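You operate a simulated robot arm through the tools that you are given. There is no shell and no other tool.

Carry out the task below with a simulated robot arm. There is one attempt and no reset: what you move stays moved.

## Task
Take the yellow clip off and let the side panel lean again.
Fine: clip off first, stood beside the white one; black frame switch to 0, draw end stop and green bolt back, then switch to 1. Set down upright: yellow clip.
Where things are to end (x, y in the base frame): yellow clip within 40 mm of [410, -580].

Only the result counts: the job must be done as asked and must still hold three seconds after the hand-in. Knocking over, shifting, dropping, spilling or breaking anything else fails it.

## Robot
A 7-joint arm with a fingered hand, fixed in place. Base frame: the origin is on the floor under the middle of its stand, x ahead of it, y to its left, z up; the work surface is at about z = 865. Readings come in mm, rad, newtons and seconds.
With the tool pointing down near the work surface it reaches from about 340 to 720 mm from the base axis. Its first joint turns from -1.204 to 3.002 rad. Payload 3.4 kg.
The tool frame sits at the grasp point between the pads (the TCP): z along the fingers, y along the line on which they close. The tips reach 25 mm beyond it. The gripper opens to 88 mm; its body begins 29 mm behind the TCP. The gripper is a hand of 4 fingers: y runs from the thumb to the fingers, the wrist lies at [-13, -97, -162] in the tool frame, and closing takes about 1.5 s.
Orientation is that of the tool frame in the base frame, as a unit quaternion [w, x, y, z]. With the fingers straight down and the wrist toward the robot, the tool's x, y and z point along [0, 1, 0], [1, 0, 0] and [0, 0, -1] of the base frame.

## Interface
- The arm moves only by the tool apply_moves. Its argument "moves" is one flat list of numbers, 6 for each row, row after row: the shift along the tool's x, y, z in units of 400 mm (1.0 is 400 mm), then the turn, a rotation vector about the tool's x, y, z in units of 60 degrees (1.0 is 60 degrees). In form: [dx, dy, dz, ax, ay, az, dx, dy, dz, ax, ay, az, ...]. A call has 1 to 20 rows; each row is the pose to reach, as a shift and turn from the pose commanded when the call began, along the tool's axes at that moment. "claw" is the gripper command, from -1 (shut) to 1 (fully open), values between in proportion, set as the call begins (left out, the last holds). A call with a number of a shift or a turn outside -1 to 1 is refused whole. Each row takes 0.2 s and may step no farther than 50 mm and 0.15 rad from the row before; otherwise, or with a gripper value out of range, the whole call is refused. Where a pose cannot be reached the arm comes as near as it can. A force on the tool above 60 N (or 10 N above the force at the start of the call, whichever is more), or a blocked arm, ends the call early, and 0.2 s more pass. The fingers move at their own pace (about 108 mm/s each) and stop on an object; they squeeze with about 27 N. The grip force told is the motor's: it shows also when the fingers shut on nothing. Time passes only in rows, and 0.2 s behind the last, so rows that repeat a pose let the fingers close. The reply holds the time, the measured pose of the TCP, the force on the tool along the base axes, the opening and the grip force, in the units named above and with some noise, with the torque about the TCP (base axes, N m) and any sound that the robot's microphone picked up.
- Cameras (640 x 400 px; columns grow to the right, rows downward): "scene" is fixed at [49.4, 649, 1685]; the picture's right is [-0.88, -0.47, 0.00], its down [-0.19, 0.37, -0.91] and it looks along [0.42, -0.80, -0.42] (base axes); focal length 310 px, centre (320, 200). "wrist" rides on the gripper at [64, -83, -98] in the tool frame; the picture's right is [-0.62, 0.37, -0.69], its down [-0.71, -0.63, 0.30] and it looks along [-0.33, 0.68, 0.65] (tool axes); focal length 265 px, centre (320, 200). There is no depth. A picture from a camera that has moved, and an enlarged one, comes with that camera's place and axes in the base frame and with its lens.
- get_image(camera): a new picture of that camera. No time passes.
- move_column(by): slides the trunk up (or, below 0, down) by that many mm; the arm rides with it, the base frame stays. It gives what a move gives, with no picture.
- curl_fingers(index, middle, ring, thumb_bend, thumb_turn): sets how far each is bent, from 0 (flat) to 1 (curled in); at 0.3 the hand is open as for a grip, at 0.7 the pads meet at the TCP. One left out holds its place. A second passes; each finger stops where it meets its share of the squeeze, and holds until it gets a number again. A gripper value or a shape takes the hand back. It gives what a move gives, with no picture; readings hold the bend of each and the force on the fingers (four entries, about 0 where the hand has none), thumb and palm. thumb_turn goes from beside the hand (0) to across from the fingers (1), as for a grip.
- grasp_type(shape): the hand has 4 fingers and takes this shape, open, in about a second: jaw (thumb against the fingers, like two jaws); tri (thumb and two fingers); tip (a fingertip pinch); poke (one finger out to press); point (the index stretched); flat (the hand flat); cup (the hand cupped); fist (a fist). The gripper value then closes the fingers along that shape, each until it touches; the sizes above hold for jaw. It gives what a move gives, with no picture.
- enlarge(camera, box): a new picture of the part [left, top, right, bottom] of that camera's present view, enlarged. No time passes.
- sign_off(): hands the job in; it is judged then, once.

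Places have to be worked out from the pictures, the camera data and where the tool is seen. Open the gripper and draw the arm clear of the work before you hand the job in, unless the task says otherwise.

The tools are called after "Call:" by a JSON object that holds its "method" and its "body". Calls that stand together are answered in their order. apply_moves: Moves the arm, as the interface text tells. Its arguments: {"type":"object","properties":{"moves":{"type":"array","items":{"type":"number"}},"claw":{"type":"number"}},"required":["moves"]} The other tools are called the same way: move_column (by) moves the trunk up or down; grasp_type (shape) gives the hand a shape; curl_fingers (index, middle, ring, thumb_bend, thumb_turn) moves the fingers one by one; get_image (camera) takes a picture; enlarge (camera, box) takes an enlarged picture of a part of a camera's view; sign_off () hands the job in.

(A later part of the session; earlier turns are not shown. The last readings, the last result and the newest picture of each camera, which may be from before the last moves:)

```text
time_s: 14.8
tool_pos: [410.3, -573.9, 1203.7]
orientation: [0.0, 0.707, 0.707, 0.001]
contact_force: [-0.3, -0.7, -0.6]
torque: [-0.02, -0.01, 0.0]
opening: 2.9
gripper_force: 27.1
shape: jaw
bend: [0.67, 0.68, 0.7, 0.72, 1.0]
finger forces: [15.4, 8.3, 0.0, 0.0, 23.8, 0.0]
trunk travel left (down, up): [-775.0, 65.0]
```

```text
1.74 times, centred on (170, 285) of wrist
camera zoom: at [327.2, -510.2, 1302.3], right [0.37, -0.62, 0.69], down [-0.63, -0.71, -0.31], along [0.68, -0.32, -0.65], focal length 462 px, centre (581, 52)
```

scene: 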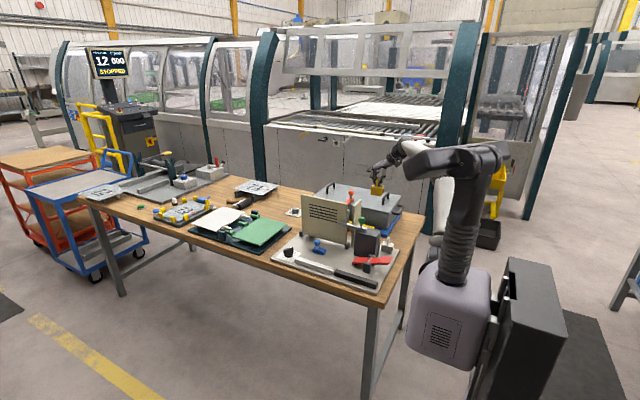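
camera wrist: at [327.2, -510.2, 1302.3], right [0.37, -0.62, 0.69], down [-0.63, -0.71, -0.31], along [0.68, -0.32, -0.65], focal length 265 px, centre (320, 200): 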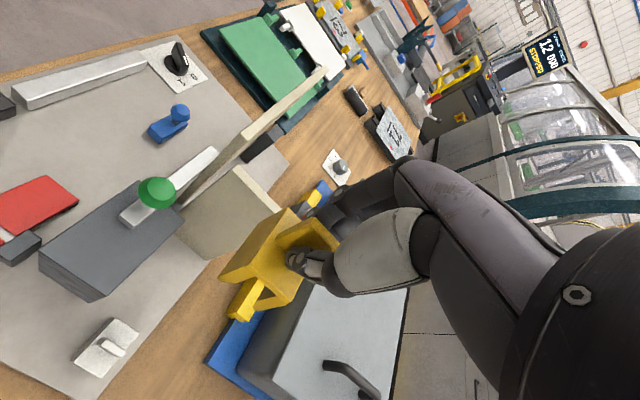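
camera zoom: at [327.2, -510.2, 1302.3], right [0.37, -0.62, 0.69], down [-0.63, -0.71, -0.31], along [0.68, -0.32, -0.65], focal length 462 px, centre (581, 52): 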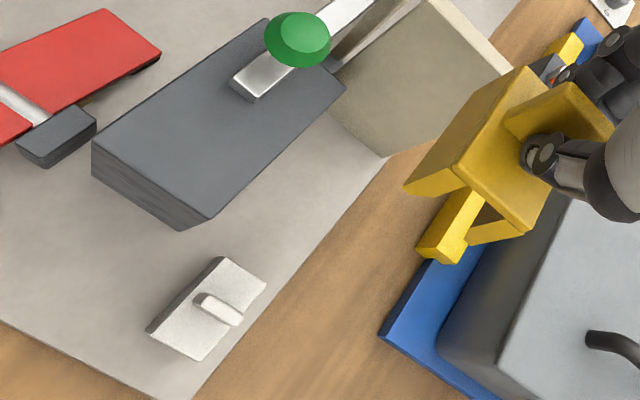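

Behind the panel is just a fixed back post, and the plate's back edge is at y≈-602 with the white clip at about (336, -571). Position (410, -574) is good, so I lower to about 13 mm above contact height.

Call:
{"method": "apply_moves", "body": {"moves": [0, 0, 0.1, 0, 0, 0, 0, 0, 0.2, 0, 0, 0, 0, 0, 0.3, 0, 0, 0, 0, 0, 0.4, 0, 0, 0, 0, 0, 0.5, 0, 0, 0, 0, 0, 0.57, 0, 0, 0, 0, 0, 0.61, 0, 0, 0, 0, 0, 0.625, 0, 0, 0]}}

Call:
{"method": "enlarge", "body": {"camera": "scene", "box": [340, 190, 430, 275]}}

Call:
{"method": "get_image", "body": {"camera": "wrist"}}

```text
time_s: 16.6
tool_pos: [411.1, -573.7, 956.6]
orientation: [0.001, 0.707, 0.707, 0.0]
contact_force: [0.0, -0.1, 0.3]
torque: [0.0, -0.04, 0.01]
opening: 2.9
gripper_force: 26.9
shape: jaw
bend: [0.67, 0.68, 0.7, 0.73, 1.0]
finger forces: [15.5, 8.4, 0.0, 0.1, 23.8, 0.0]
trunk travel left (down, up): [-775.0, 65.0]
```

```text
4.71 times, centred on (385, 232) of scene
camera zoom: at [49.4, 649.0, 1685.0], right [-0.88, -0.47, 0.0], down [-0.19, 0.37, -0.91], along [0.42, -0.8, -0.42], focal length 1457 px, centre (14, 47)
```

zoom: 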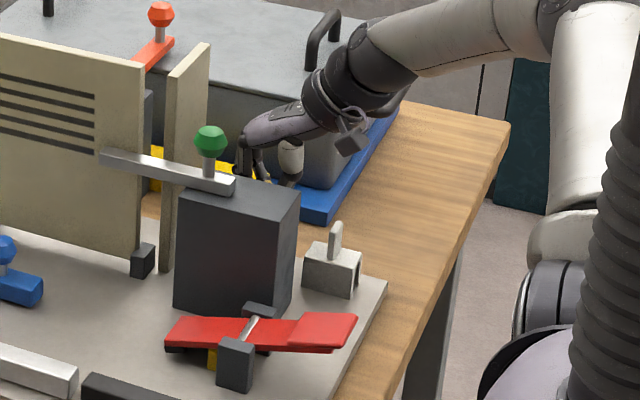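

```text
taken
camera wrist: at [327.7, -510.1, 1055.0], right [0.37, -0.62, 0.69], down [-0.63, -0.71, -0.3], along [0.68, -0.33, -0.65], focal length 265 px, centre (320, 200)
```

wrist: 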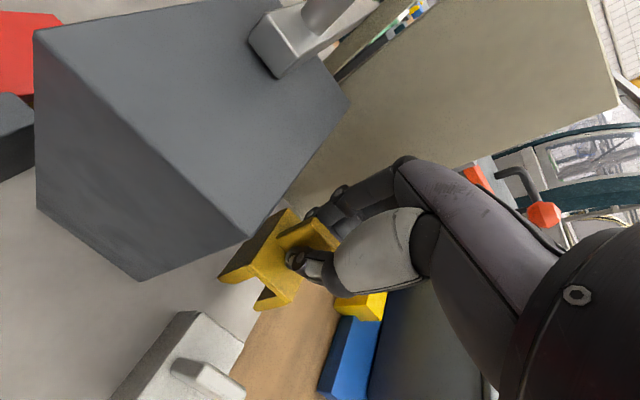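

The clip hangs just above the plate with clear space to the black block and the white clip. I lower in 3–4 mm steps, watching for contact force.

Call:
{"method": "apply_moves", "body": {"moves": [0, 0, 0.01, 0, 0, 0, 0, 0, 0.02, 0, 0, 0, 0, 0, 0.03, 0, 0, 0, 0, 0, 0.038, 0, 0, 0, 0, 0, 0.038, 0, 0, 0]}}

Call:
{"method": "enlarge", "body": {"camera": "wrist", "box": [180, 180, 380, 330]}}

```text
time_s: 17.8
tool_pos: [411.7, -573.0, 941.3]
orientation: [-0.001, 0.708, 0.707, 0.0]
contact_force: [0.8, -0.3, -0.4]
torque: [-0.01, -0.01, -0.04]
opening: 3.1
gripper_force: 27.3
shape: jaw
bend: [0.67, 0.68, 0.7, 0.73, 1.0]
finger forces: [15.4, 8.4, 0.1, 0.1, 23.8, 0.1]
trunk travel left (down, up): [-775.0, 65.0]
```

```text
2.67 times, centred on (280, 255) of wrist
camera zoom: at [327.8, -509.3, 1039.0], right [0.37, -0.62, 0.69], down [-0.63, -0.71, -0.3], along [0.68, -0.33, -0.65], focal length 708 px, centre (427, 53)
```

zoom: 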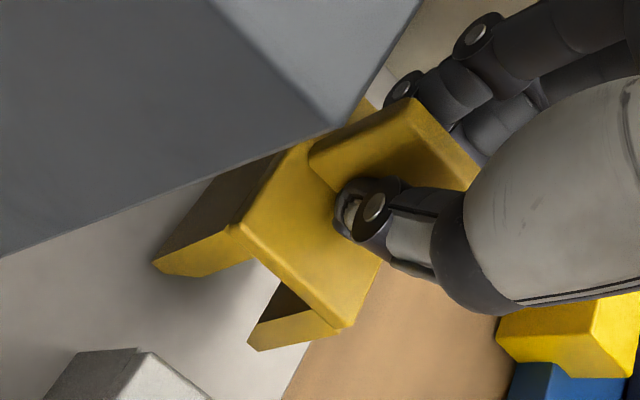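

No contact yet (leg bottoms about z 881). I keep lowering in 2 mm steps.

Call:
{"method": "apply_moves", "body": {"moves": [0, 0, 0.005, 0, 0, 0, 0, 0, 0.01, 0, 0, 0, 0, 0, 0.015, 0, 0, 0, 0, 0, 0.015, 0, 0, 0]}}

Call:
{"method": "enlarge", "body": {"camera": "wrist", "box": [180, 180, 380, 330]}}

```text
time_s: 18.8
tool_pos: [412.1, -573.6, 935.4]
orientation: [0.0, 0.708, 0.706, 0.0]
contact_force: [0.3, 0.3, -0.2]
torque: [0.02, 0.01, 0.0]
opening: 3.0
gripper_force: 26.6
shape: jaw
bend: [0.67, 0.68, 0.7, 0.73, 1.0]
finger forces: [15.4, 8.4, 0.0, 0.1, 23.8, 0.0]
trunk travel left (down, up): [-775.0, 65.0]
```

```text
2.67 times, centred on (280, 255) of wrist
camera zoom: at [328.4, -510.0, 1033.5], right [0.37, -0.62, 0.69], down [-0.63, -0.71, -0.31], along [0.68, -0.33, -0.65], focal length 708 px, centre (427, 53)
```

zoom: 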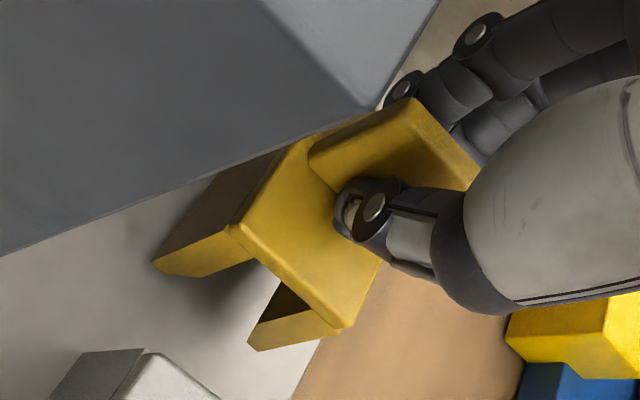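

Still free, and the legs are within the plate with about a 10 mm margin to its back edge. I shift 4 mm away from that edge and keep lowering until contact.

Call:
{"method": "apply_moves", "body": {"moves": [0.01, 0, 0.0, 0, 0, 0, 0.01, 0, 0.005, 0, 0, 0, 0.01, 0, 0.01, 0, 0, 0, 0.01, 0, 0.015, 0, 0, 0, 0.01, 0, 0.015, 0, 0, 0]}}

Call:
{"method": "enlarge", "body": {"camera": "wrist", "box": [180, 180, 380, 330]}}

```text
time_s: 20.0
tool_pos: [412.7, -568.3, 930.1]
orientation: [0.0, 0.708, 0.706, 0.001]
contact_force: [-0.4, 0.0, 0.4]
torque: [0.0, 0.01, 0.0]
opening: 2.9
gripper_force: 27.2
shape: jaw
bend: [0.67, 0.68, 0.7, 0.73, 1.0]
finger forces: [15.6, 8.2, 0.0, 0.1, 24.2, 0.0]
trunk travel left (down, up): [-775.0, 65.0]
```

```text
2.67 times, centred on (280, 255) of wrist
camera zoom: at [328.9, -505.2, 1028.3], right [0.37, -0.62, 0.69], down [-0.63, -0.71, -0.31], along [0.68, -0.33, -0.65], focal length 708 px, centre (427, 53)
```

zoom: 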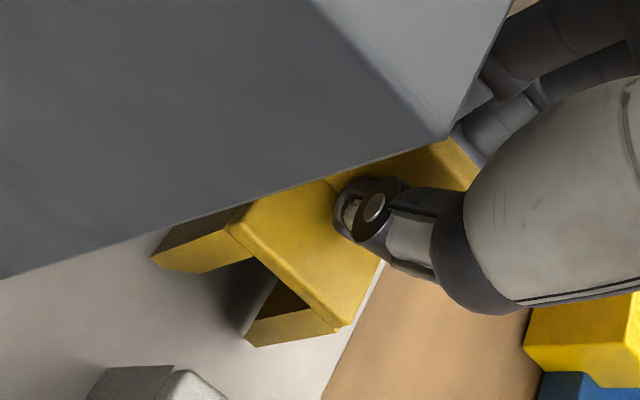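

No contact yet; the leg shadow is closing up. I continue lowering in 2 mm steps.

Call:
{"method": "apply_moves", "body": {"moves": [0, 0, 0.004, 0, 0, 0, 0, 0, 0.008, 0, 0, 0, 0, 0, 0.012, 0, 0, 0, 0, 0, 0.016, 0, 0, 0, 0, 0, 0.016, 0, 0, 0]}}

Call:
{"method": "enlarge", "body": {"camera": "wrist", "box": [180, 180, 380, 330]}}

```text
time_s: 21.2
tool_pos: [411.7, -566.9, 926.8]
orientation: [0.004, 0.709, 0.706, 0.001]
contact_force: [2.8, -6.2, 24.0]
torque: [-0.08, -0.19, -0.01]
opening: 3.4
gripper_force: 26.4
shape: jaw
bend: [0.67, 0.68, 0.7, 0.73, 1.0]
finger forces: [25.2, 10.4, 0.1, 0.0, 27.7, 0.1]
trunk travel left (down, up): [-775.0, 65.0]
```

```text
2.67 times, centred on (280, 255) of wrist
camera zoom: at [326.9, -502.9, 1024.2], right [0.36, -0.62, 0.7], down [-0.63, -0.71, -0.31], along [0.69, -0.33, -0.65], focal length 708 px, centre (427, 53)
```

zoom: 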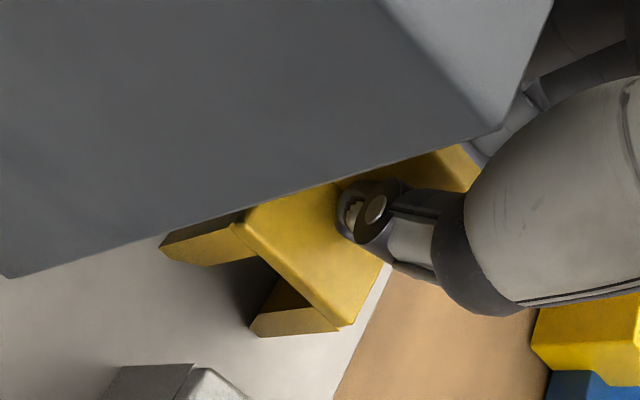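

Contact at TCP z≈927 with 24 N upward, so the clip stands on the plate. I ease up about 3.5 mm to unload before opening.

Call:
{"method": "apply_moves", "body": {"moves": [0, 0, -0.005, 0, 0, 0, 0, 0, -0.009, 0, 0, 0, 0, 0, -0.009, 0, 0, 0]}}

```text
time_s: 22.0
tool_pos: [410.9, -565.4, 926.9]
orientation: [0.0, 0.707, 0.707, 0.0]
contact_force: [-0.3, -3.5, 14.8]
torque: [-0.06, -0.09, -0.04]
opening: 3.4
gripper_force: 26.8
shape: jaw
bend: [0.67, 0.68, 0.7, 0.73, 1.0]
finger forces: [19.8, 9.7, 0.1, 0.1, 28.1, 0.1]
trunk travel left (down, up): [-775.0, 65.0]
```

Still 15 N of load, so I ease up another 2.5 mm.

Call:
{"method": "apply_moves", "body": {"moves": [0, 0, -0.003, 0, 0, 0, 0, 0, -0.006, 0, 0, 0, 0, 0, -0.006, 0, 0, 0]}}

Call:
{"method": "enlarge", "body": {"camera": "wrist", "box": [180, 180, 380, 330]}}

```text
time_s: 22.8
tool_pos: [411.8, -567.5, 926.8]
orientation: [-0.002, 0.708, 0.707, 0.0]
contact_force: [-1.9, 0.8, 5.0]
torque: [0.0, -0.05, 0.04]
opening: 3.6
gripper_force: 26.6
shape: jaw
bend: [0.67, 0.68, 0.7, 0.73, 1.0]
finger forces: [16.5, 9.0, 0.0, 0.0, 26.9, 0.1]
trunk travel left (down, up): [-775.0, 65.0]
```

```text
2.67 times, centred on (280, 255) of wrist
camera zoom: at [328.0, -503.5, 1026.1], right [0.37, -0.62, 0.69], down [-0.63, -0.71, -0.3], along [0.68, -0.32, -0.66], focal length 708 px, centre (427, 53)
```

zoom: 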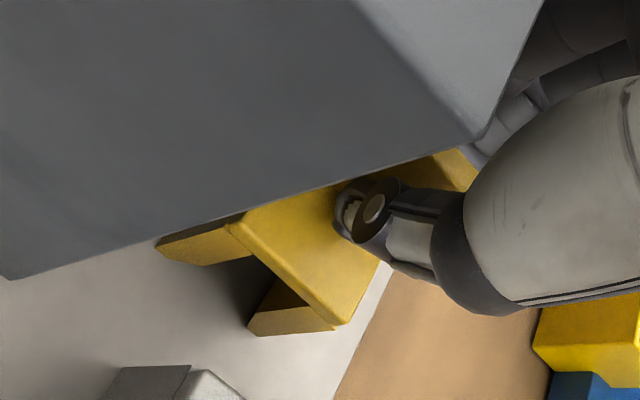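

Load is down to 5 N. I open the fingers partway (about 35 mm) to release the tab without touching the end panel.

Call:
{"method": "apply_moves", "body": {"moves": [0, 0, 0, 0, 0, 0, 0, 0, 0, 0, 0, 0, 0, 0, 0, 0, 0, 0, 0, 0, 0, 0, 0, 0, 0, 0, 0, 0, 0, 0], "claw": -0.2}}

Call:
{"method": "get_image", "body": {"camera": "wrist"}}

```text
time_s: 24.0
tool_pos: [413.0, -567.8, 927.8]
orientation: [0.0, 0.708, 0.706, 0.001]
contact_force: [0.7, -0.3, 0.0]
torque: [-0.01, 0.01, -0.02]
opening: 34.9
gripper_force: 0.0
shape: jaw
bend: [0.74, 0.49, 0.46, 0.73, 1.0]
finger forces: [0.0, 0.0, 0.0, 0.0, 0.1, 0.1]
trunk travel left (down, up): [-775.0, 65.0]
```

```text
taken
camera wrist: at [328.9, -504.4, 1026.3], right [0.37, -0.62, 0.69], down [-0.63, -0.71, -0.31], along [0.68, -0.33, -0.65], focal length 265 px, centre (320, 200)
```

wrist: 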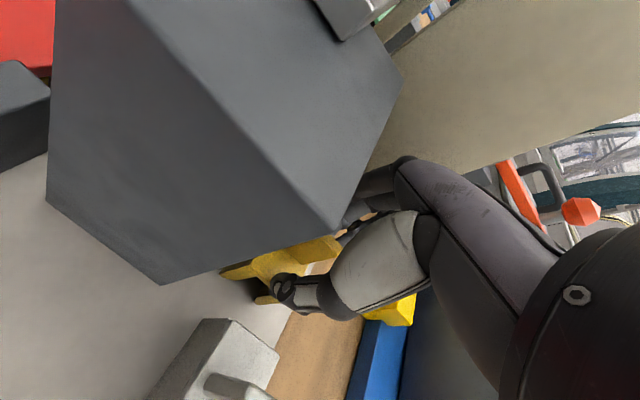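

The bend readings show the index and thumb still bent while the others opened. I wait a moment and read again before moving.

Call:
{"method": "apply_moves", "body": {"moves": [0, 0, 0, 0, 0, 0, 0, 0, 0, 0, 0, 0, 0, 0, 0, 0, 0, 0, 0, 0, 0, 0, 0, 0]}}

Call:
{"method": "enlarge", "body": {"camera": "wrist", "box": [210, 140, 430, 340]}}

Call:
{"method": "enlarge", "body": {"camera": "scene", "box": [350, 190, 420, 260]}}

```text
time_s: 25.0
tool_pos: [413.1, -568.3, 928.0]
orientation: [0.0, 0.708, 0.707, 0.0]
contact_force: [0.1, 0.9, 0.0]
torque: [-0.06, -0.02, 0.0]
opening: 34.4
gripper_force: 0.0
shape: jaw
bend: [0.74, 0.49, 0.46, 0.73, 1.0]
finger forces: [0.0, 0.1, 0.0, 0.0, 0.1, 0.1]
trunk travel left (down, up): [-775.0, 65.0]
```

```text
2.00 times, centred on (320, 240) of wrist
camera zoom: at [328.9, -504.4, 1026.3], right [0.37, -0.62, 0.69], down [-0.63, -0.71, -0.31], along [0.68, -0.33, -0.65], focal length 531 px, centre (320, 120)
```

zoom: 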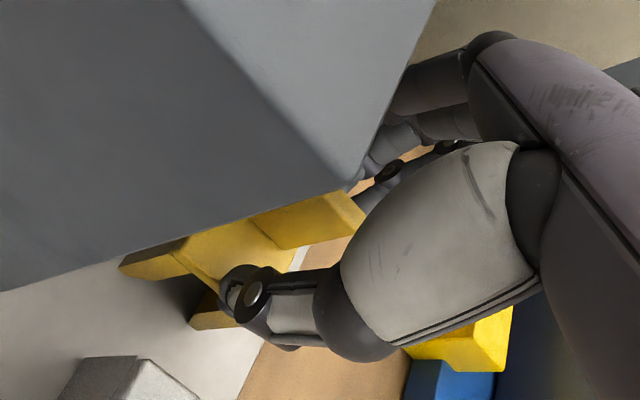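

```text
5.71 times, centred on (385, 225) of scene
camera zoom: at [49.4, 649.0, 1685.0], right [-0.88, -0.47, 0.0], down [-0.19, 0.37, -0.91], along [0.42, -0.8, -0.42], focal length 1769 px, centre (-51, 57)
```

zoom: 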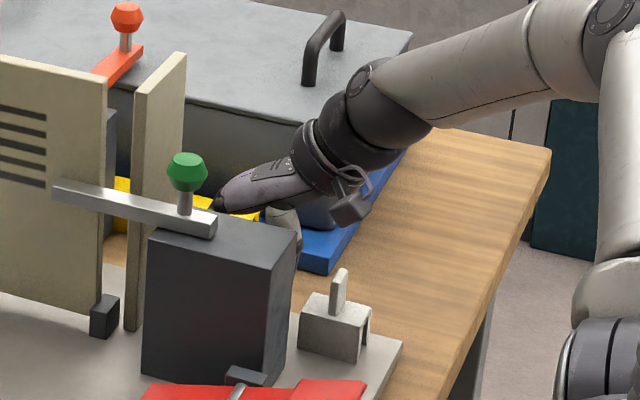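

Nothing is loaded, but the index still reads bent. I open a little more to free it.

Call:
{"method": "apply_moves", "body": {"moves": [0, 0, 0, 0, 0, 0, 0, 0, 0, 0, 0, 0, 0, 0, 0, 0, 0, 0, 0, 0, 0, 0, 0, 0], "claw": 0.1}}

Call:
{"method": "enlarge", "body": {"camera": "wrist", "box": [210, 140, 430, 340]}}

```text
time_s: 26.0
tool_pos: [412.8, -567.5, 927.8]
orientation: [-0.001, 0.708, 0.707, 0.001]
contact_force: [0.1, -0.4, 1.0]
torque: [0.01, 0.02, -0.02]
opening: 48.0
gripper_force: 0.0
shape: jaw
bend: [0.74, 0.43, 0.39, 0.67, 1.0]
finger forces: [0.0, 0.0, 0.0, 0.0, 0.1, 0.0]
trunk travel left (down, up): [-775.0, 65.0]
```

```text
2.00 times, centred on (320, 240) of wrist
camera zoom: at [328.9, -504.4, 1026.3], right [0.37, -0.62, 0.69], down [-0.63, -0.71, -0.31], along [0.68, -0.33, -0.65], focal length 531 px, centre (320, 120)
```

zoom: 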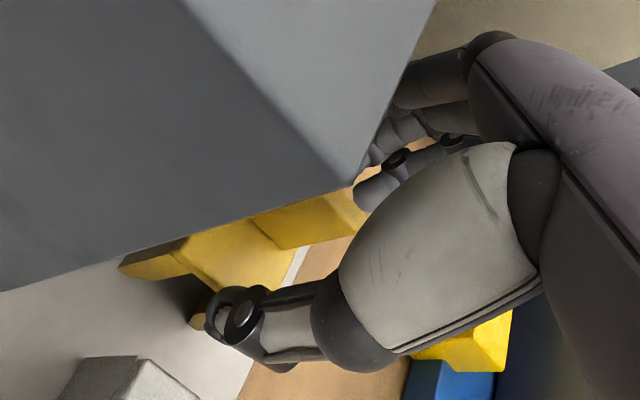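

The thumb and middle/ring have moved off the tab but the index reads unchanged. I open it individually.

Call:
{"method": "curl_fingers", "body": {"index": 0.42}}

Call:
{"method": "enlarge", "body": {"camera": "wrist", "box": [210, 140, 430, 340]}}

```text
time_s: 27.0
tool_pos: [412.6, -568.9, 927.5]
orientation: [0.0, 0.708, 0.706, 0.001]
contact_force: [-0.4, 0.4, 0.2]
torque: [-0.04, -0.01, 0.0]
opening: 52.4
gripper_force: 0.1
shape: fingers
bend: [0.42, 0.43, 0.39, 0.67, 1.0]
finger forces: [0.0, 0.0, 0.0, 0.1, 0.0, 0.0]
trunk travel left (down, up): [-775.0, 65.0]
```

```text
2.00 times, centred on (320, 240) of wrist
camera zoom: at [329.0, -504.4, 1026.3], right [0.37, -0.62, 0.69], down [-0.63, -0.71, -0.31], along [0.68, -0.33, -0.65], focal length 531 px, centre (320, 120)
```

zoom: 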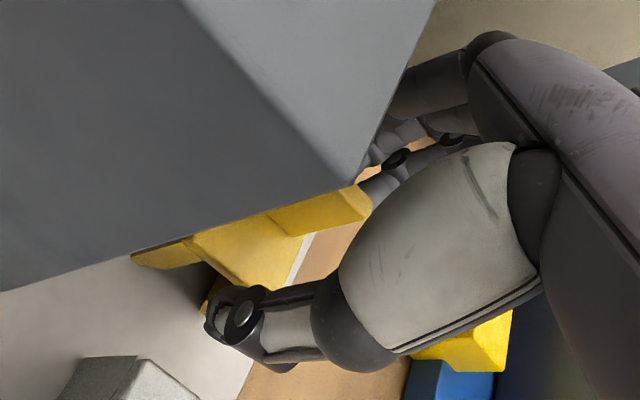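

The index opened; the clip nudged a few millimetres but stands upright. I lift straight up slowly and check it stays put.

Call:
{"method": "apply_moves", "body": {"moves": [0, 0, -0.02, 0, 0, 0, 0, 0, -0.05, 0, 0, 0, 0, 0, -0.09, 0, 0, 0, 0, 0, -0.14, 0, 0, 0]}}

Call:
{"method": "get_image", "body": {"camera": "wrist"}}

```text
time_s: 28.0
tool_pos: [413.0, -568.5, 986.4]
orientation: [0.0, 0.708, 0.706, 0.001]
contact_force: [0.0, 0.3, -0.4]
torque: [-0.02, 0.03, 0.02]
opening: 52.2
gripper_force: 0.0
shape: fingers
bend: [0.42, 0.43, 0.39, 0.67, 1.0]
finger forces: [0.1, 0.0, 0.0, 0.1, 0.0, 0.0]
trunk travel left (down, up): [-775.0, 65.0]
```

```text
taken
camera wrist: at [328.5, -504.7, 1084.2], right [0.37, -0.62, 0.69], down [-0.63, -0.71, -0.3], along [0.68, -0.33, -0.65], focal length 265 px, centre (320, 200)
```

wrist: 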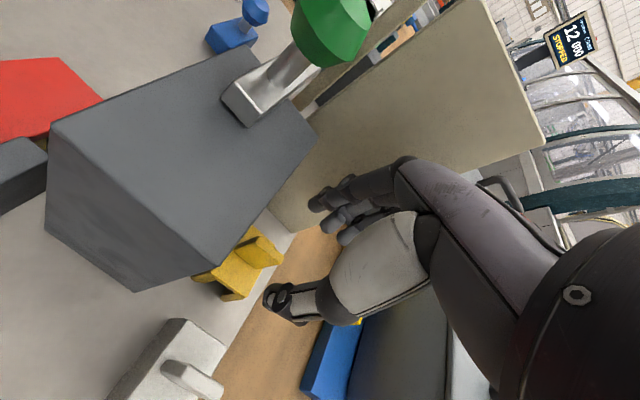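

The clip stays standing on the plate. I rise further to z≈1190 and look at it clearly.

Call:
{"method": "apply_moves", "body": {"moves": [0, 0, -0.1, 0, 0, 0, 0, 0, -0.2, 0, 0, 0, 0, 0, -0.3, 0, 0, 0, 0, 0, -0.4, 0, 0, 0, 0, 0, -0.5, 0, 0, 0], "claw": 1}}

Call:
{"method": "get_image", "body": {"camera": "wrist"}}

Call:
{"method": "enlarge", "body": {"camera": "wrist", "box": [60, 200, 320, 400]}}

Call:
{"method": "enlarge", "body": {"camera": "scene", "box": [280, 170, 430, 290]}}

```text
time_s: 29.2
tool_pos: [412.4, -566.6, 1184.1]
orientation: [-0.001, 0.708, 0.706, 0.001]
contact_force: [-0.4, -1.0, 0.7]
torque: [0.0, 0.02, 0.02]
opening: 87.7
gripper_force: 0.1
shape: jaw
bend: [0.3, 0.3, 0.3, 0.3, 0.98]
finger forces: [0.1, 0.1, 0.0, 0.0, 0.0, 0.0]
trunk travel left (down, up): [-775.0, 65.0]
```

```text
taken
camera wrist: at [328.7, -503.5, 1283.0], right [0.37, -0.62, 0.69], down [-0.63, -0.71, -0.31], along [0.68, -0.33, -0.65], focal length 265 px, centre (320, 200)
```

wrist: 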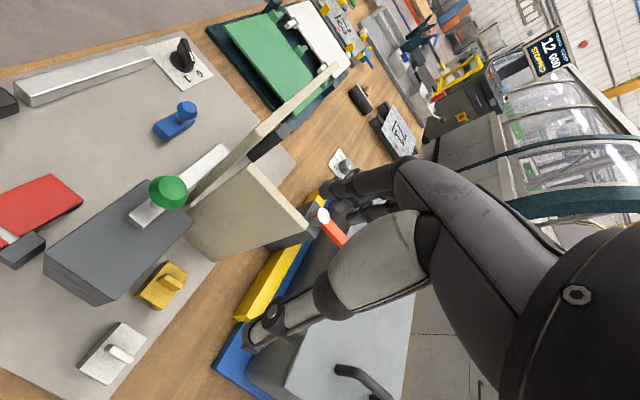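

```text
2.00 times, centred on (190, 300) of wrist
camera zoom: at [328.7, -503.5, 1283.0], right [0.37, -0.62, 0.69], down [-0.63, -0.71, -0.31], along [0.68, -0.33, -0.65], focal length 531 px, centre (580, 0)
```

zoom: 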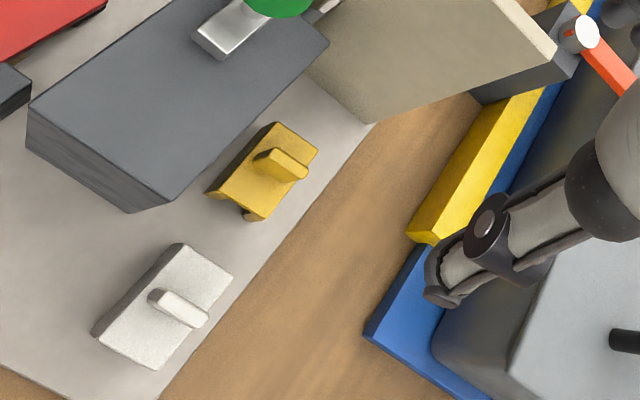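

```text
3.33 times, centred on (355, 230) of scene
camera zoom: at [49.4, 649.0, 1685.0], right [-0.88, -0.47, 0.0], down [-0.19, 0.37, -0.91], along [0.42, -0.8, -0.42], focal length 1032 px, centre (203, 100)
```

zoom: 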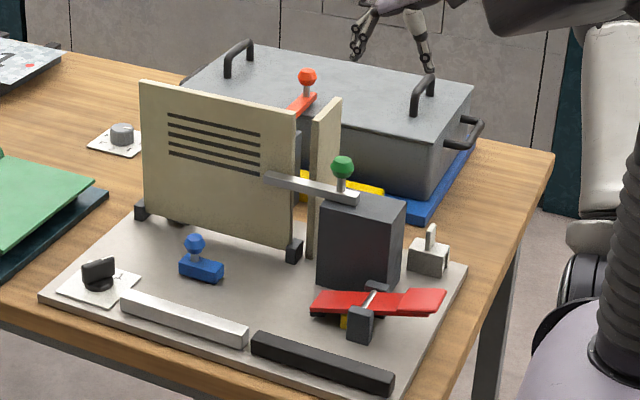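

The yellow clip stands upright at about (414, -566), close to the target and beside the white one. Next is the switch, refined to about (721, -325) with its ridge top near z 903. I move high over the panel toward it, turning the hand so it closes across the ridge.

Call:
{"method": "apply_moves", "body": {"moves": [0.06, 0.077, 0, 0, 0, 0.045, 0.121, 0.154, 0, 0, 0, 0.09, 0.181, 0.231, 0, 0, 0, 0.135, 0.242, 0.309, 0, 0, 0, 0.18, 0.302, 0.386, 0, 0, 0, 0.225, 0.363, 0.463, 0.04, 0, 0, 0.27, 0.423, 0.54, 0.08, 0, 0, 0.315, 0.484, 0.618, 0.12, 0, 0, 0.36, 0.544, 0.695, 0.16, 0, 0, 0.405, 0.605, 0.772, 0.2, 0, 0, 0.45]}}

Call:
{"method": "get_image", "body": {"camera": "wrist"}}

Call:
{"method": "get_image", "body": {"camera": "scene"}}

```text
time_s: 31.4
tool_pos: [709.3, -325.7, 1102.4]
orientation: [-0.002, 0.853, 0.521, 0.001]
contact_force: [0.4, 0.5, -0.6]
torque: [0.03, -0.02, -0.01]
opening: 87.5
gripper_force: 0.1
shape: jaw
bend: [0.3, 0.3, 0.3, 0.3, 0.98]
finger forces: [0.0, 0.1, 0.0, 0.0, 0.0, 0.0]
out of reach, approached as far as the arm can: row 10
trunk travel left (down, up): [-775.0, 65.0]
```

```text
taken
camera wrist: at [664.2, -231.3, 1200.8], right [0.04, -0.72, 0.69], down [-0.89, -0.35, -0.3], along [0.46, -0.6, -0.66], focal length 265 px, centre (320, 200)
```

wrist: 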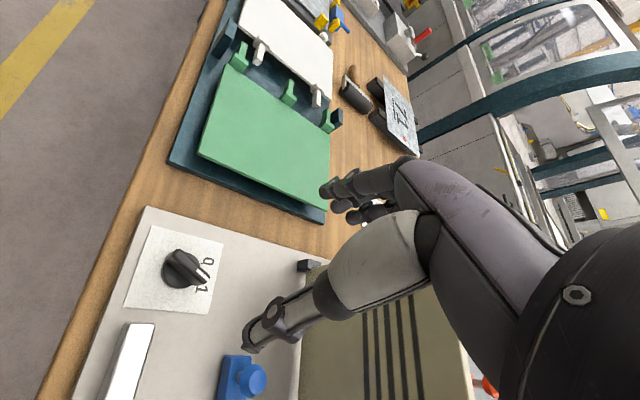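

```text
taken
```

scene: 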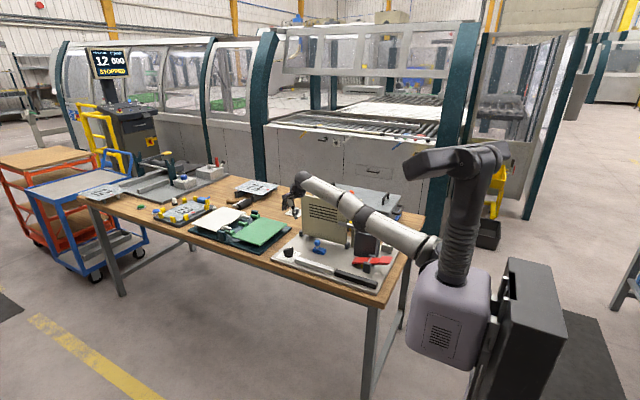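

The arm is nearly straight here (reach limit about 780 mm at this height). Lowering the trunk should bring the shoulder nearer the working height and give more reach, so I drop it 110 mm; the TCP then stays about 90 mm above the switch.

Call:
{"method": "move_column", "body": {"by": -110}}

Call:
{"method": "get_image", "body": {"camera": "wrist"}}

Call:
{"method": "get_image", "body": {"camera": "scene"}}

```text
time_s: 32.8
tool_pos: [708.5, -326.0, 993.4]
orientation: [0.0, 0.853, 0.522, 0.001]
contact_force: [-0.5, 0.7, 0.4]
torque: [0.01, -0.03, -0.03]
opening: 87.6
gripper_force: 0.0
shape: jaw
bend: [0.3, 0.3, 0.3, 0.3, 0.98]
finger forces: [0.1, 0.1, 0.2, 0.1, 0.1, 0.1]
trunk travel left (down, up): [-665.0, 175.0]
```

```text
taken
camera wrist: at [663.4, -231.6, 1091.5], right [0.04, -0.72, 0.69], down [-0.89, -0.35, -0.31], along [0.46, -0.6, -0.65], focal length 265 px, centre (320, 200)
```

wrist: 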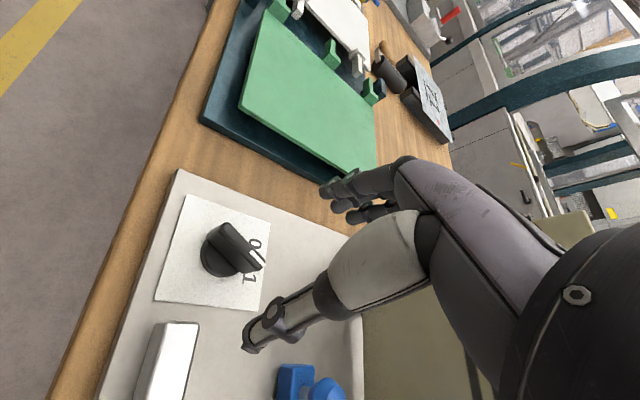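

```text
taken
```

scene: 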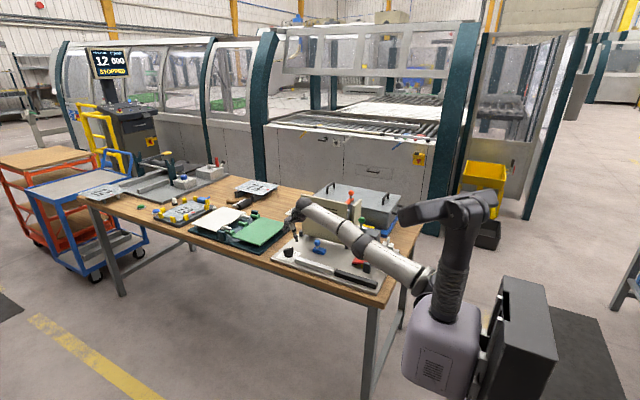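

The column lowered cleanly. I enlarge the switch for a precise fix.

Call:
{"method": "enlarge", "body": {"camera": "wrist", "box": [140, 180, 290, 320]}}

Call:
{"method": "enlarge", "body": {"camera": "scene", "box": [270, 195, 330, 275]}}

```text
2.86 times, centred on (215, 250) of wrist
camera zoom: at [663.4, -231.6, 1091.5], right [0.04, -0.72, 0.69], down [-0.89, -0.35, -0.31], along [0.46, -0.6, -0.65], focal length 758 px, centre (620, 57)
```

zoom: 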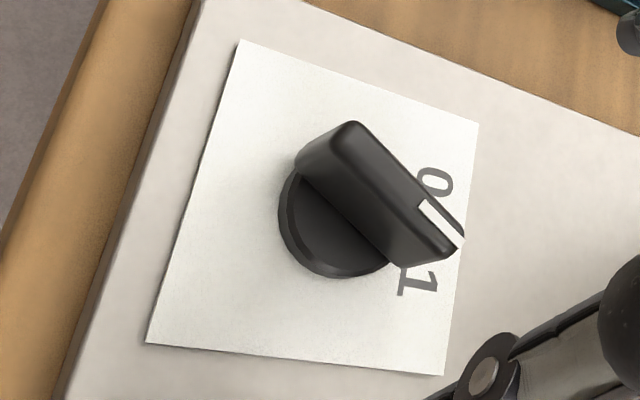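

```text
5.00 times, centred on (300, 235) of scene
camera zoom: at [49.4, 649.0, 1685.0], right [-0.88, -0.47, 0.0], down [-0.19, 0.37, -0.91], along [0.42, -0.8, -0.42], focal length 1548 px, centre (420, 25)
```

zoom: 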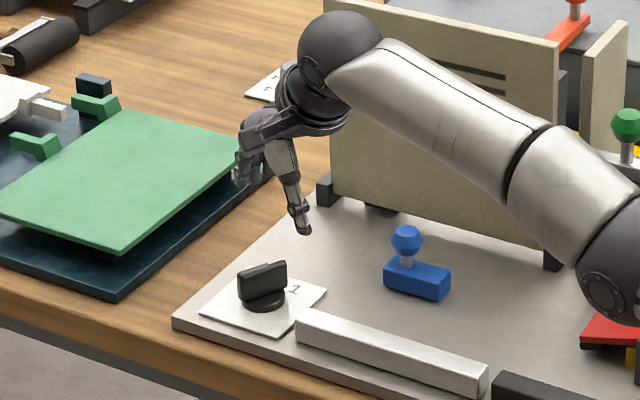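

The switch ridge centre is near (722, -326), pointing at 1 (about -118°), ridge top z≈902. Before gripping I test reach in the air: move over the knob at z≈960 and rotate +57° about the vertical.

Call:
{"method": "apply_moves", "body": {"moves": [0.008, 0.015, 0.04, 0, 0, 0, 0.015, 0.03, 0.083, 0, 0, 0, 0.015, 0.03, 0.083, 0, 0, -0.14, 0.015, 0.03, 0.083, 0, 0, -0.28, 0.015, 0.03, 0.083, 0, 0, -0.42, 0.015, 0.03, 0.083, 0, 0, -0.56, 0.015, 0.03, 0.083, 0, 0, -0.7, 0.015, 0.03, 0.083, 0, 0, -0.84, 0.015, 0.03, 0.083, 0, 0, -0.95]}}

```text
time_s: 34.8
tool_pos: [684.4, -293.1, 961.1]
orientation: [-0.001, 0.519, 0.855, 0.001]
contact_force: [-0.1, 0.2, 0.0]
torque: [0.0, 0.03, -0.03]
opening: 87.8
gripper_force: 0.0
shape: jaw
bend: [0.3, 0.3, 0.3, 0.3, 0.98]
finger forces: [0.0, 0.0, 0.0, 0.0, 0.1, 0.0]
out of reach, approached as far as the arm can: row 2, 3, 4, 5, 6, 7, 8, 9
trunk travel left (down, up): [-665.0, 175.0]
```

Out of reach at this trunk height, and the comparison suggests the wrist needs to be lower relative to the shoulder. I raise the trunk back 150 mm and test again at the same place and height.

Call:
{"method": "move_column", "body": {"by": 150}}

Call:
{"method": "apply_moves", "body": {"moves": [0, 0, 0.1, 0, 0, 0, 0, 0, 0.2, 0, 0, 0, 0, 0, 0.3, 0, 0, 0, 0, 0, 0.37, 0, 0, 0]}}

```text
time_s: 36.6
tool_pos: [683.6, -293.3, 1111.6]
orientation: [0.0, 0.52, 0.854, 0.0]
contact_force: [-0.2, 0.7, 0.3]
torque: [0.03, 0.0, 0.03]
opening: 87.7
gripper_force: 0.0
shape: jaw
bend: [0.3, 0.3, 0.3, 0.3, 0.98]
finger forces: [0.0, 0.1, 0.0, 0.1, 0.0, 0.0]
trunk travel left (down, up): [-815.0, 25.0]
```

```text
time_s: 37.6
tool_pos: [684.5, -292.7, 960.5]
orientation: [0.0, 0.521, 0.853, 0.001]
contact_force: [-0.3, 1.0, -0.8]
torque: [-0.04, -0.01, 0.01]
opening: 87.7
gripper_force: 0.0
shape: jaw
bend: [0.3, 0.3, 0.3, 0.3, 0.98]
finger forces: [0.0, 0.1, 0.0, 0.0, 0.0, 0.1]
trunk travel left (down, up): [-815.0, 25.0]
```

Now I try the shift to the knob centre at this rotation with the higher trunk.

Call:
{"method": "apply_moves", "body": {"moves": [-0.04, 0.015, 0, 0, 0, 0, -0.08, 0.03, 0, 0, 0, 0, -0.117, 0.045, 0, 0, 0, 0]}}

Call:
{"method": "get_image", "body": {"camera": "wrist"}}

Call:
{"method": "get_image", "body": {"camera": "scene"}}

```text
time_s: 38.4
tool_pos: [688.0, -298.0, 965.2]
orientation: [-0.001, 0.52, 0.854, 0.0]
contact_force: [-0.5, 0.5, 0.2]
torque: [-0.02, 0.03, -0.02]
opening: 87.7
gripper_force: 0.0
shape: jaw
bend: [0.3, 0.3, 0.3, 0.3, 0.98]
finger forces: [0.0, 0.0, 0.0, 0.0, 0.0, 0.0]
out of reach, approached as far as the arm can: row 1, 2, 3
trunk travel left (down, up): [-815.0, 25.0]
```

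```text
taken
camera wrist: at [582.9, -279.5, 1063.3], right [0.61, -0.38, 0.69], down [-0.23, -0.92, -0.31], along [0.76, 0.03, -0.65], focal length 265 px, centre (320, 200)
```

wrist: 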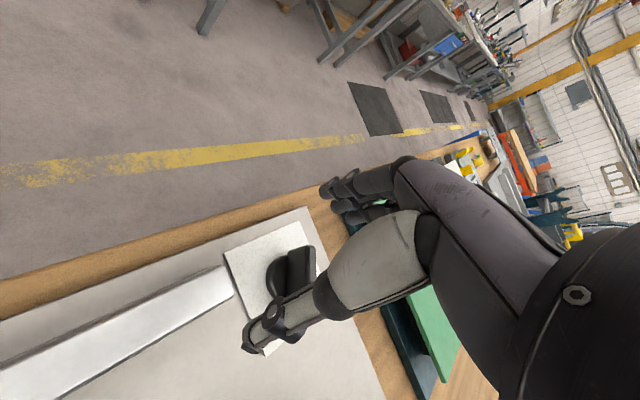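

```text
taken
```

scene: 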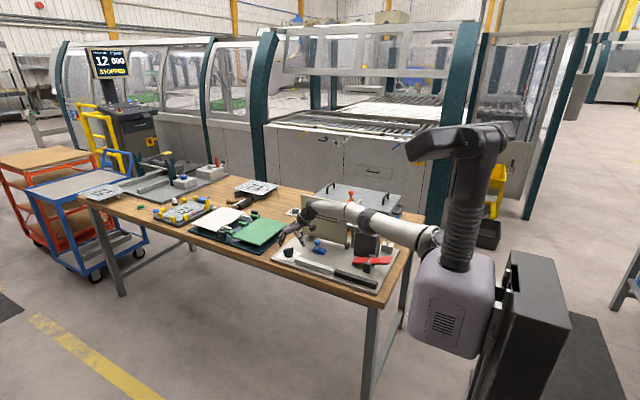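

Only a few millimetres gained: wrist radius about 700 is the real limit, so gripping and twisting with a vertical hand won't reach. Instead I'll tilt the hand outward and push the ridge ends with one extended finger. I go up, turn back to the radial direction, then shape the hand.

Call:
{"method": "apply_moves", "body": {"moves": [0, -0.04, -0.08, 0, 0, 0.1, 0, -0.08, -0.16, 0, 0, 0.23, 0, -0.12, -0.24, 0, 0, 0.36, 0, -0.16, -0.28, 0, 0, 0.49, 0, -0.18, -0.3, 0, 0, 0.62, 0, -0.2, -0.3, 0, 0, 0.74, 0, -0.2, -0.3, 0, 0, 0.86]}}

Call:
{"method": "grasp_type", "body": {"shape": "poke"}}

Call:
{"method": "get_image", "body": {"camera": "wrist"}}

Call:
{"method": "enlarge", "body": {"camera": "scene", "box": [260, 170, 360, 270]}}

```text
time_s: 40.0
tool_pos: [617.3, -333.9, 1085.1]
orientation: [-0.001, 0.841, 0.541, 0.0]
contact_force: [0.3, 0.1, 0.3]
torque: [0.01, -0.02, 0.0]
opening: 87.7
gripper_force: 0.0
shape: jaw
bend: [0.3, 0.3, 0.3, 0.3, 0.98]
finger forces: [0.0, 0.0, 0.0, 0.0, 0.0, 0.0]
trunk travel left (down, up): [-815.0, 25.0]
```

```text
time_s: 40.9
tool_pos: [616.9, -334.6, 1085.0]
orientation: [0.0, 0.84, 0.542, 0.0]
contact_force: [0.5, 0.0, -0.9]
torque: [0.01, -0.01, 0.0]
opening: 0.0
gripper_force: 0.0
shape: poke
bend: [0.7, 0.7, 0.99, 1.0, 1.0]
finger forces: [0.0, 0.1, 0.0, 0.0, 0.0, 0.1]
trunk travel left (down, up): [-815.0, 25.0]
```

```text
taken
camera wrist: at [567.3, -243.3, 1183.0], right [0.08, -0.72, 0.69], down [-0.87, -0.39, -0.3], along [0.49, -0.58, -0.65], focal length 265 px, centre (320, 200)
```

wrist: 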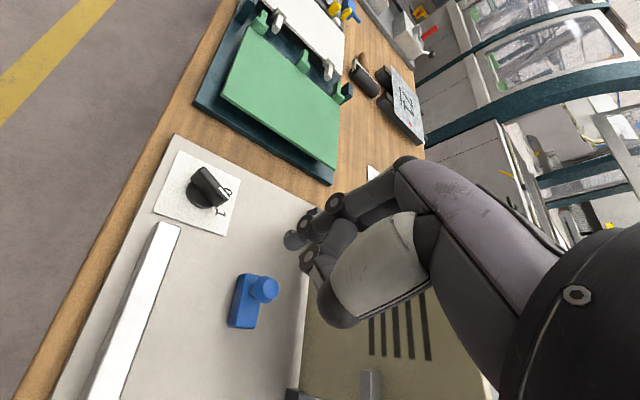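

```text
4.00 times, centred on (310, 220) of scene
camera zoom: at [49.4, 649.0, 1685.0], right [-0.88, -0.47, 0.0], down [-0.19, 0.37, -0.91], along [0.42, -0.8, -0.42], focal length 1238 px, centre (360, 120)
```

zoom: 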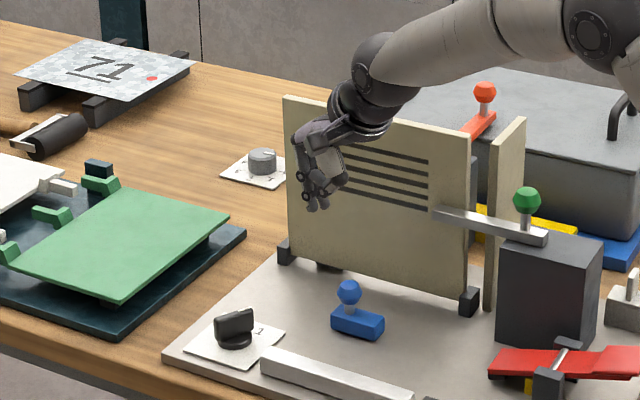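

The "poke" shape keeps the fingertip near the TCP. I try "point", where the stretched index should reach further outward.

Call:
{"method": "grasp_type", "body": {"shape": "point"}}

Call:
{"method": "get_image", "body": {"camera": "wrist"}}

Call:
{"method": "enlarge", "body": {"camera": "scene", "box": [270, 170, 350, 250]}}

```text
time_s: 41.8
tool_pos: [617.2, -335.7, 1085.1]
orientation: [-0.001, 0.84, 0.543, 0.001]
contact_force: [0.9, 0.2, -0.2]
torque: [-0.04, 0.0, 0.0]
opening: 0.2
gripper_force: 0.0
shape: point
bend: [0.2, 1.0, 1.0, 0.98, 0.88]
finger forces: [0.0, 0.0, 0.0, 0.0, 0.0, 0.1]
trunk travel left (down, up): [-815.0, 25.0]
```

```text
taken
camera wrist: at [567.3, -243.4, 1183.0], right [0.08, -0.72, 0.69], down [-0.87, -0.39, -0.3], along [0.49, -0.58, -0.65], focal length 265 px, centre (320, 200)
```

wrist: 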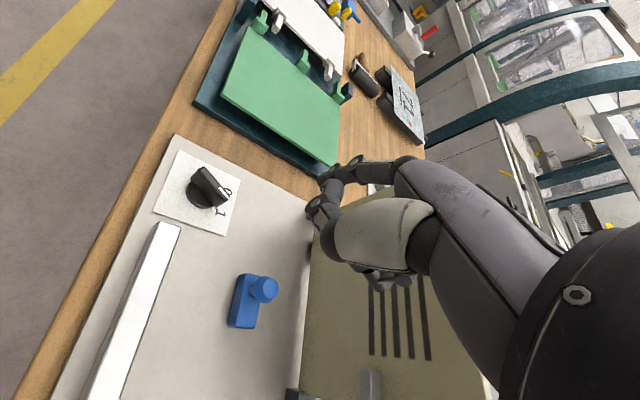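

```text
5.00 times, centred on (310, 210) of scene
camera zoom: at [49.4, 649.0, 1685.0], right [-0.88, -0.47, 0.0], down [-0.19, 0.37, -0.91], along [0.42, -0.8, -0.42], focal length 1548 px, centre (370, 150)
```

zoom: 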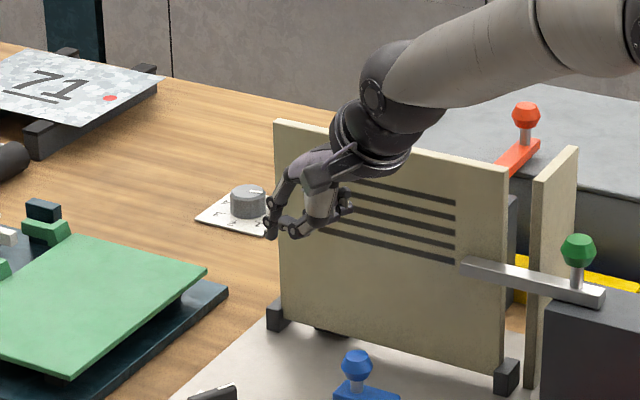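

In this shape the index is still bent and the thumb sits close to it. I set the fingers individually: index straight, the others curled, thumb folded aside.

Call:
{"method": "curl_fingers", "body": {"index": 0.0, "middle": 1.0, "ring": 1.0, "thumb_bend": 0.6, "thumb_turn": 0.0}}

Call:
{"method": "get_image", "body": {"camera": "wrist"}}

Call:
{"method": "enlarge", "body": {"camera": "scene", "box": [270, 170, 350, 250]}}

```text
time_s: 42.8
tool_pos: [617.7, -334.9, 1084.1]
orientation: [-0.001, 0.84, 0.543, 0.0]
contact_force: [-1.0, 0.0, 0.0]
torque: [0.0, -0.01, 0.03]
opening: 94.8
gripper_force: 0.2
shape: fingers
bend: [0.0, 1.0, 1.0, 0.6, 0.0]
finger forces: [0.0, 0.0, 0.0, 0.0, 0.0, 0.1]
trunk travel left (down, up): [-815.0, 25.0]
```

```text
taken
camera wrist: at [567.4, -243.3, 1183.0], right [0.08, -0.72, 0.69], down [-0.87, -0.39, -0.3], along [0.49, -0.58, -0.65], focal length 265 px, centre (320, 200)
```

wrist: 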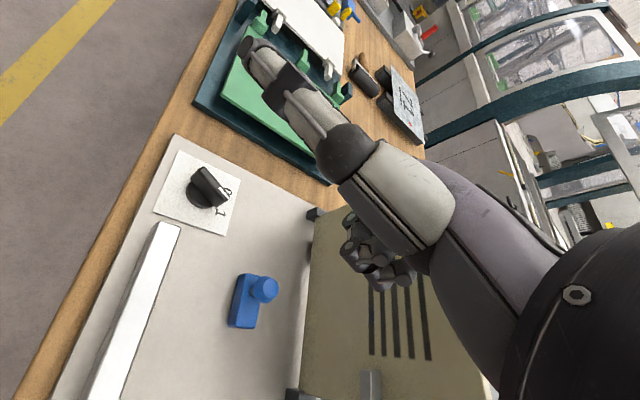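

```text
5.00 times, centred on (310, 210) of scene
camera zoom: at [49.4, 649.0, 1685.0], right [-0.88, -0.47, 0.0], down [-0.19, 0.37, -0.91], along [0.42, -0.8, -0.42], focal length 1548 px, centre (370, 150)
```

zoom: 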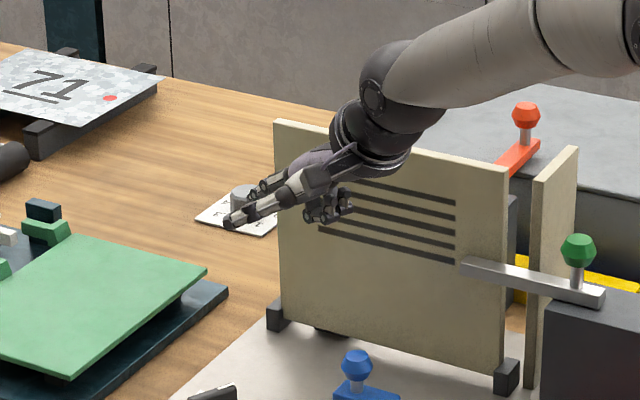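

The thumb now sticks out sideways (tip about 84 mm in tool x). I enlarge the scene to find the straight index tip.

Call:
{"method": "enlarge", "body": {"camera": "scene", "box": [290, 190, 350, 230]}}

```text
10.00 times, centred on (320, 210) of scene
camera zoom: at [49.4, 649.0, 1685.0], right [-0.88, -0.47, 0.0], down [-0.19, 0.37, -0.91], along [0.42, -0.8, -0.42], focal length 3096 px, centre (320, 100)
```

zoom: 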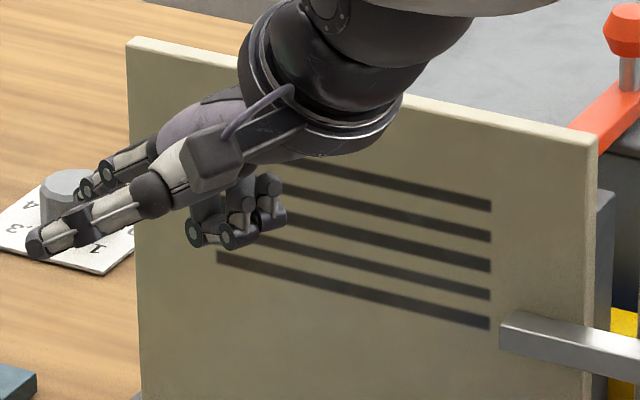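

The index points outward with the other fingers curled above it. I bend the index to about 0.28 so it points mostly downward as the lowest part of the hand, and curl the thumb aside.

Call:
{"method": "curl_fingers", "body": {"index": 0.28, "thumb_bend": 1.0, "thumb_turn": 0.0}}

Call:
{"method": "get_image", "body": {"camera": "wrist"}}

Call:
{"method": "enlarge", "body": {"camera": "scene", "box": [290, 190, 350, 230]}}

```text
time_s: 43.8
tool_pos: [617.6, -334.9, 1085.6]
orientation: [-0.001, 0.841, 0.542, 0.001]
contact_force: [-0.5, 0.4, -0.6]
torque: [0.02, -0.01, -0.01]
opening: 41.2
gripper_force: 0.0
shape: fingers
bend: [0.28, 1.0, 1.0, 1.0, 0.0]
finger forces: [0.0, 0.1, 0.0, 0.0, 0.0, 0.1]
trunk travel left (down, up): [-815.0, 25.0]
```

```text
taken
camera wrist: at [567.4, -243.3, 1183.0], right [0.08, -0.72, 0.69], down [-0.87, -0.39, -0.3], along [0.49, -0.58, -0.65], focal length 265 px, centre (320, 200)
```

wrist: 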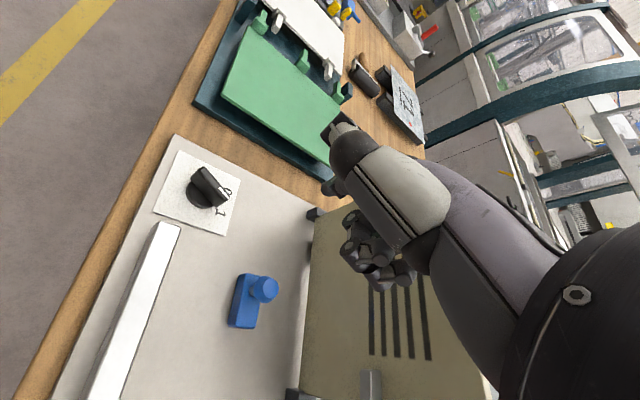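

```text
10.00 times, centred on (320, 210) of scene
camera zoom: at [49.4, 649.0, 1685.0], right [-0.88, -0.47, 0.0], down [-0.19, 0.37, -0.91], along [0.42, -0.8, -0.42], focal length 3096 px, centre (320, 100)
```

zoom: 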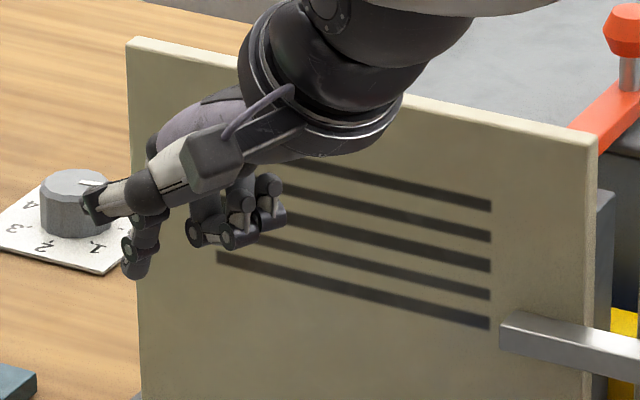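

The index tip is at roughly (6, 50, 15) mm in the tool frame. I lower toward the inner side of the switch ridge, stopping about 35 mm high, to verify the fingertip position.

Call:
{"method": "apply_moves", "body": {"moves": [0.02, 0.01, 0.1, 0, 0, 0, 0.04, 0.02, 0.2, 0, 0, 0, 0.068, 0.031, 0.3, 0, 0, 0, 0.068, 0.031, 0.364, 0, 0, 0]}}

Call:
{"method": "get_image", "body": {"camera": "wrist"}}

Call:
{"method": "enlarge", "body": {"camera": "scene", "box": [270, 205, 340, 275]}}

```text
time_s: 44.8
tool_pos: [640.3, -312.4, 937.2]
orientation: [-0.001, 0.84, 0.542, 0.001]
contact_force: [-0.4, -0.1, 0.4]
torque: [0.01, -0.01, 0.02]
opening: 41.5
gripper_force: 0.1
shape: fingers
bend: [0.28, 1.0, 1.0, 1.0, 0.0]
finger forces: [0.0, 0.1, 0.0, 0.0, 0.0, 0.0]
trunk travel left (down, up): [-815.0, 25.0]
```

```text
taken
camera wrist: at [590.4, -220.6, 1035.7], right [0.08, -0.72, 0.69], down [-0.87, -0.39, -0.31], along [0.49, -0.58, -0.65], focal length 265 px, centre (320, 200)
```

wrist: 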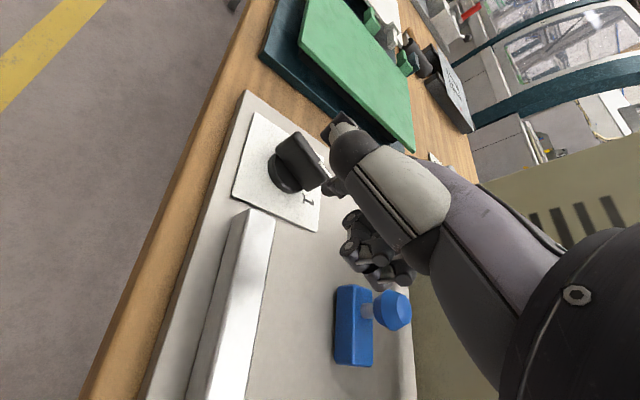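

```text
5.71 times, centred on (305, 240) of scene
camera zoom: at [49.4, 649.0, 1685.0], right [-0.88, -0.47, 0.0], down [-0.19, 0.37, -0.91], along [0.42, -0.8, -0.42], focal length 1769 px, centre (406, -29)
```

zoom: 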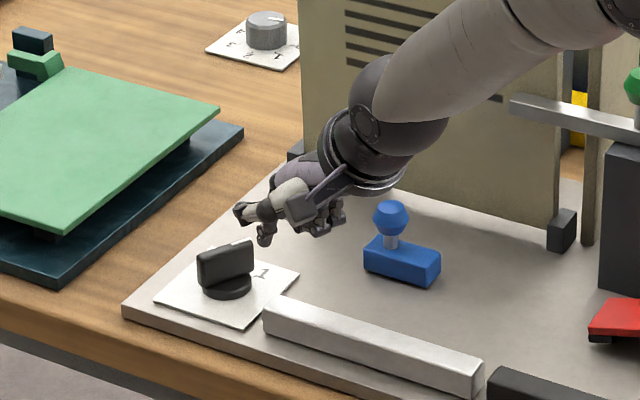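

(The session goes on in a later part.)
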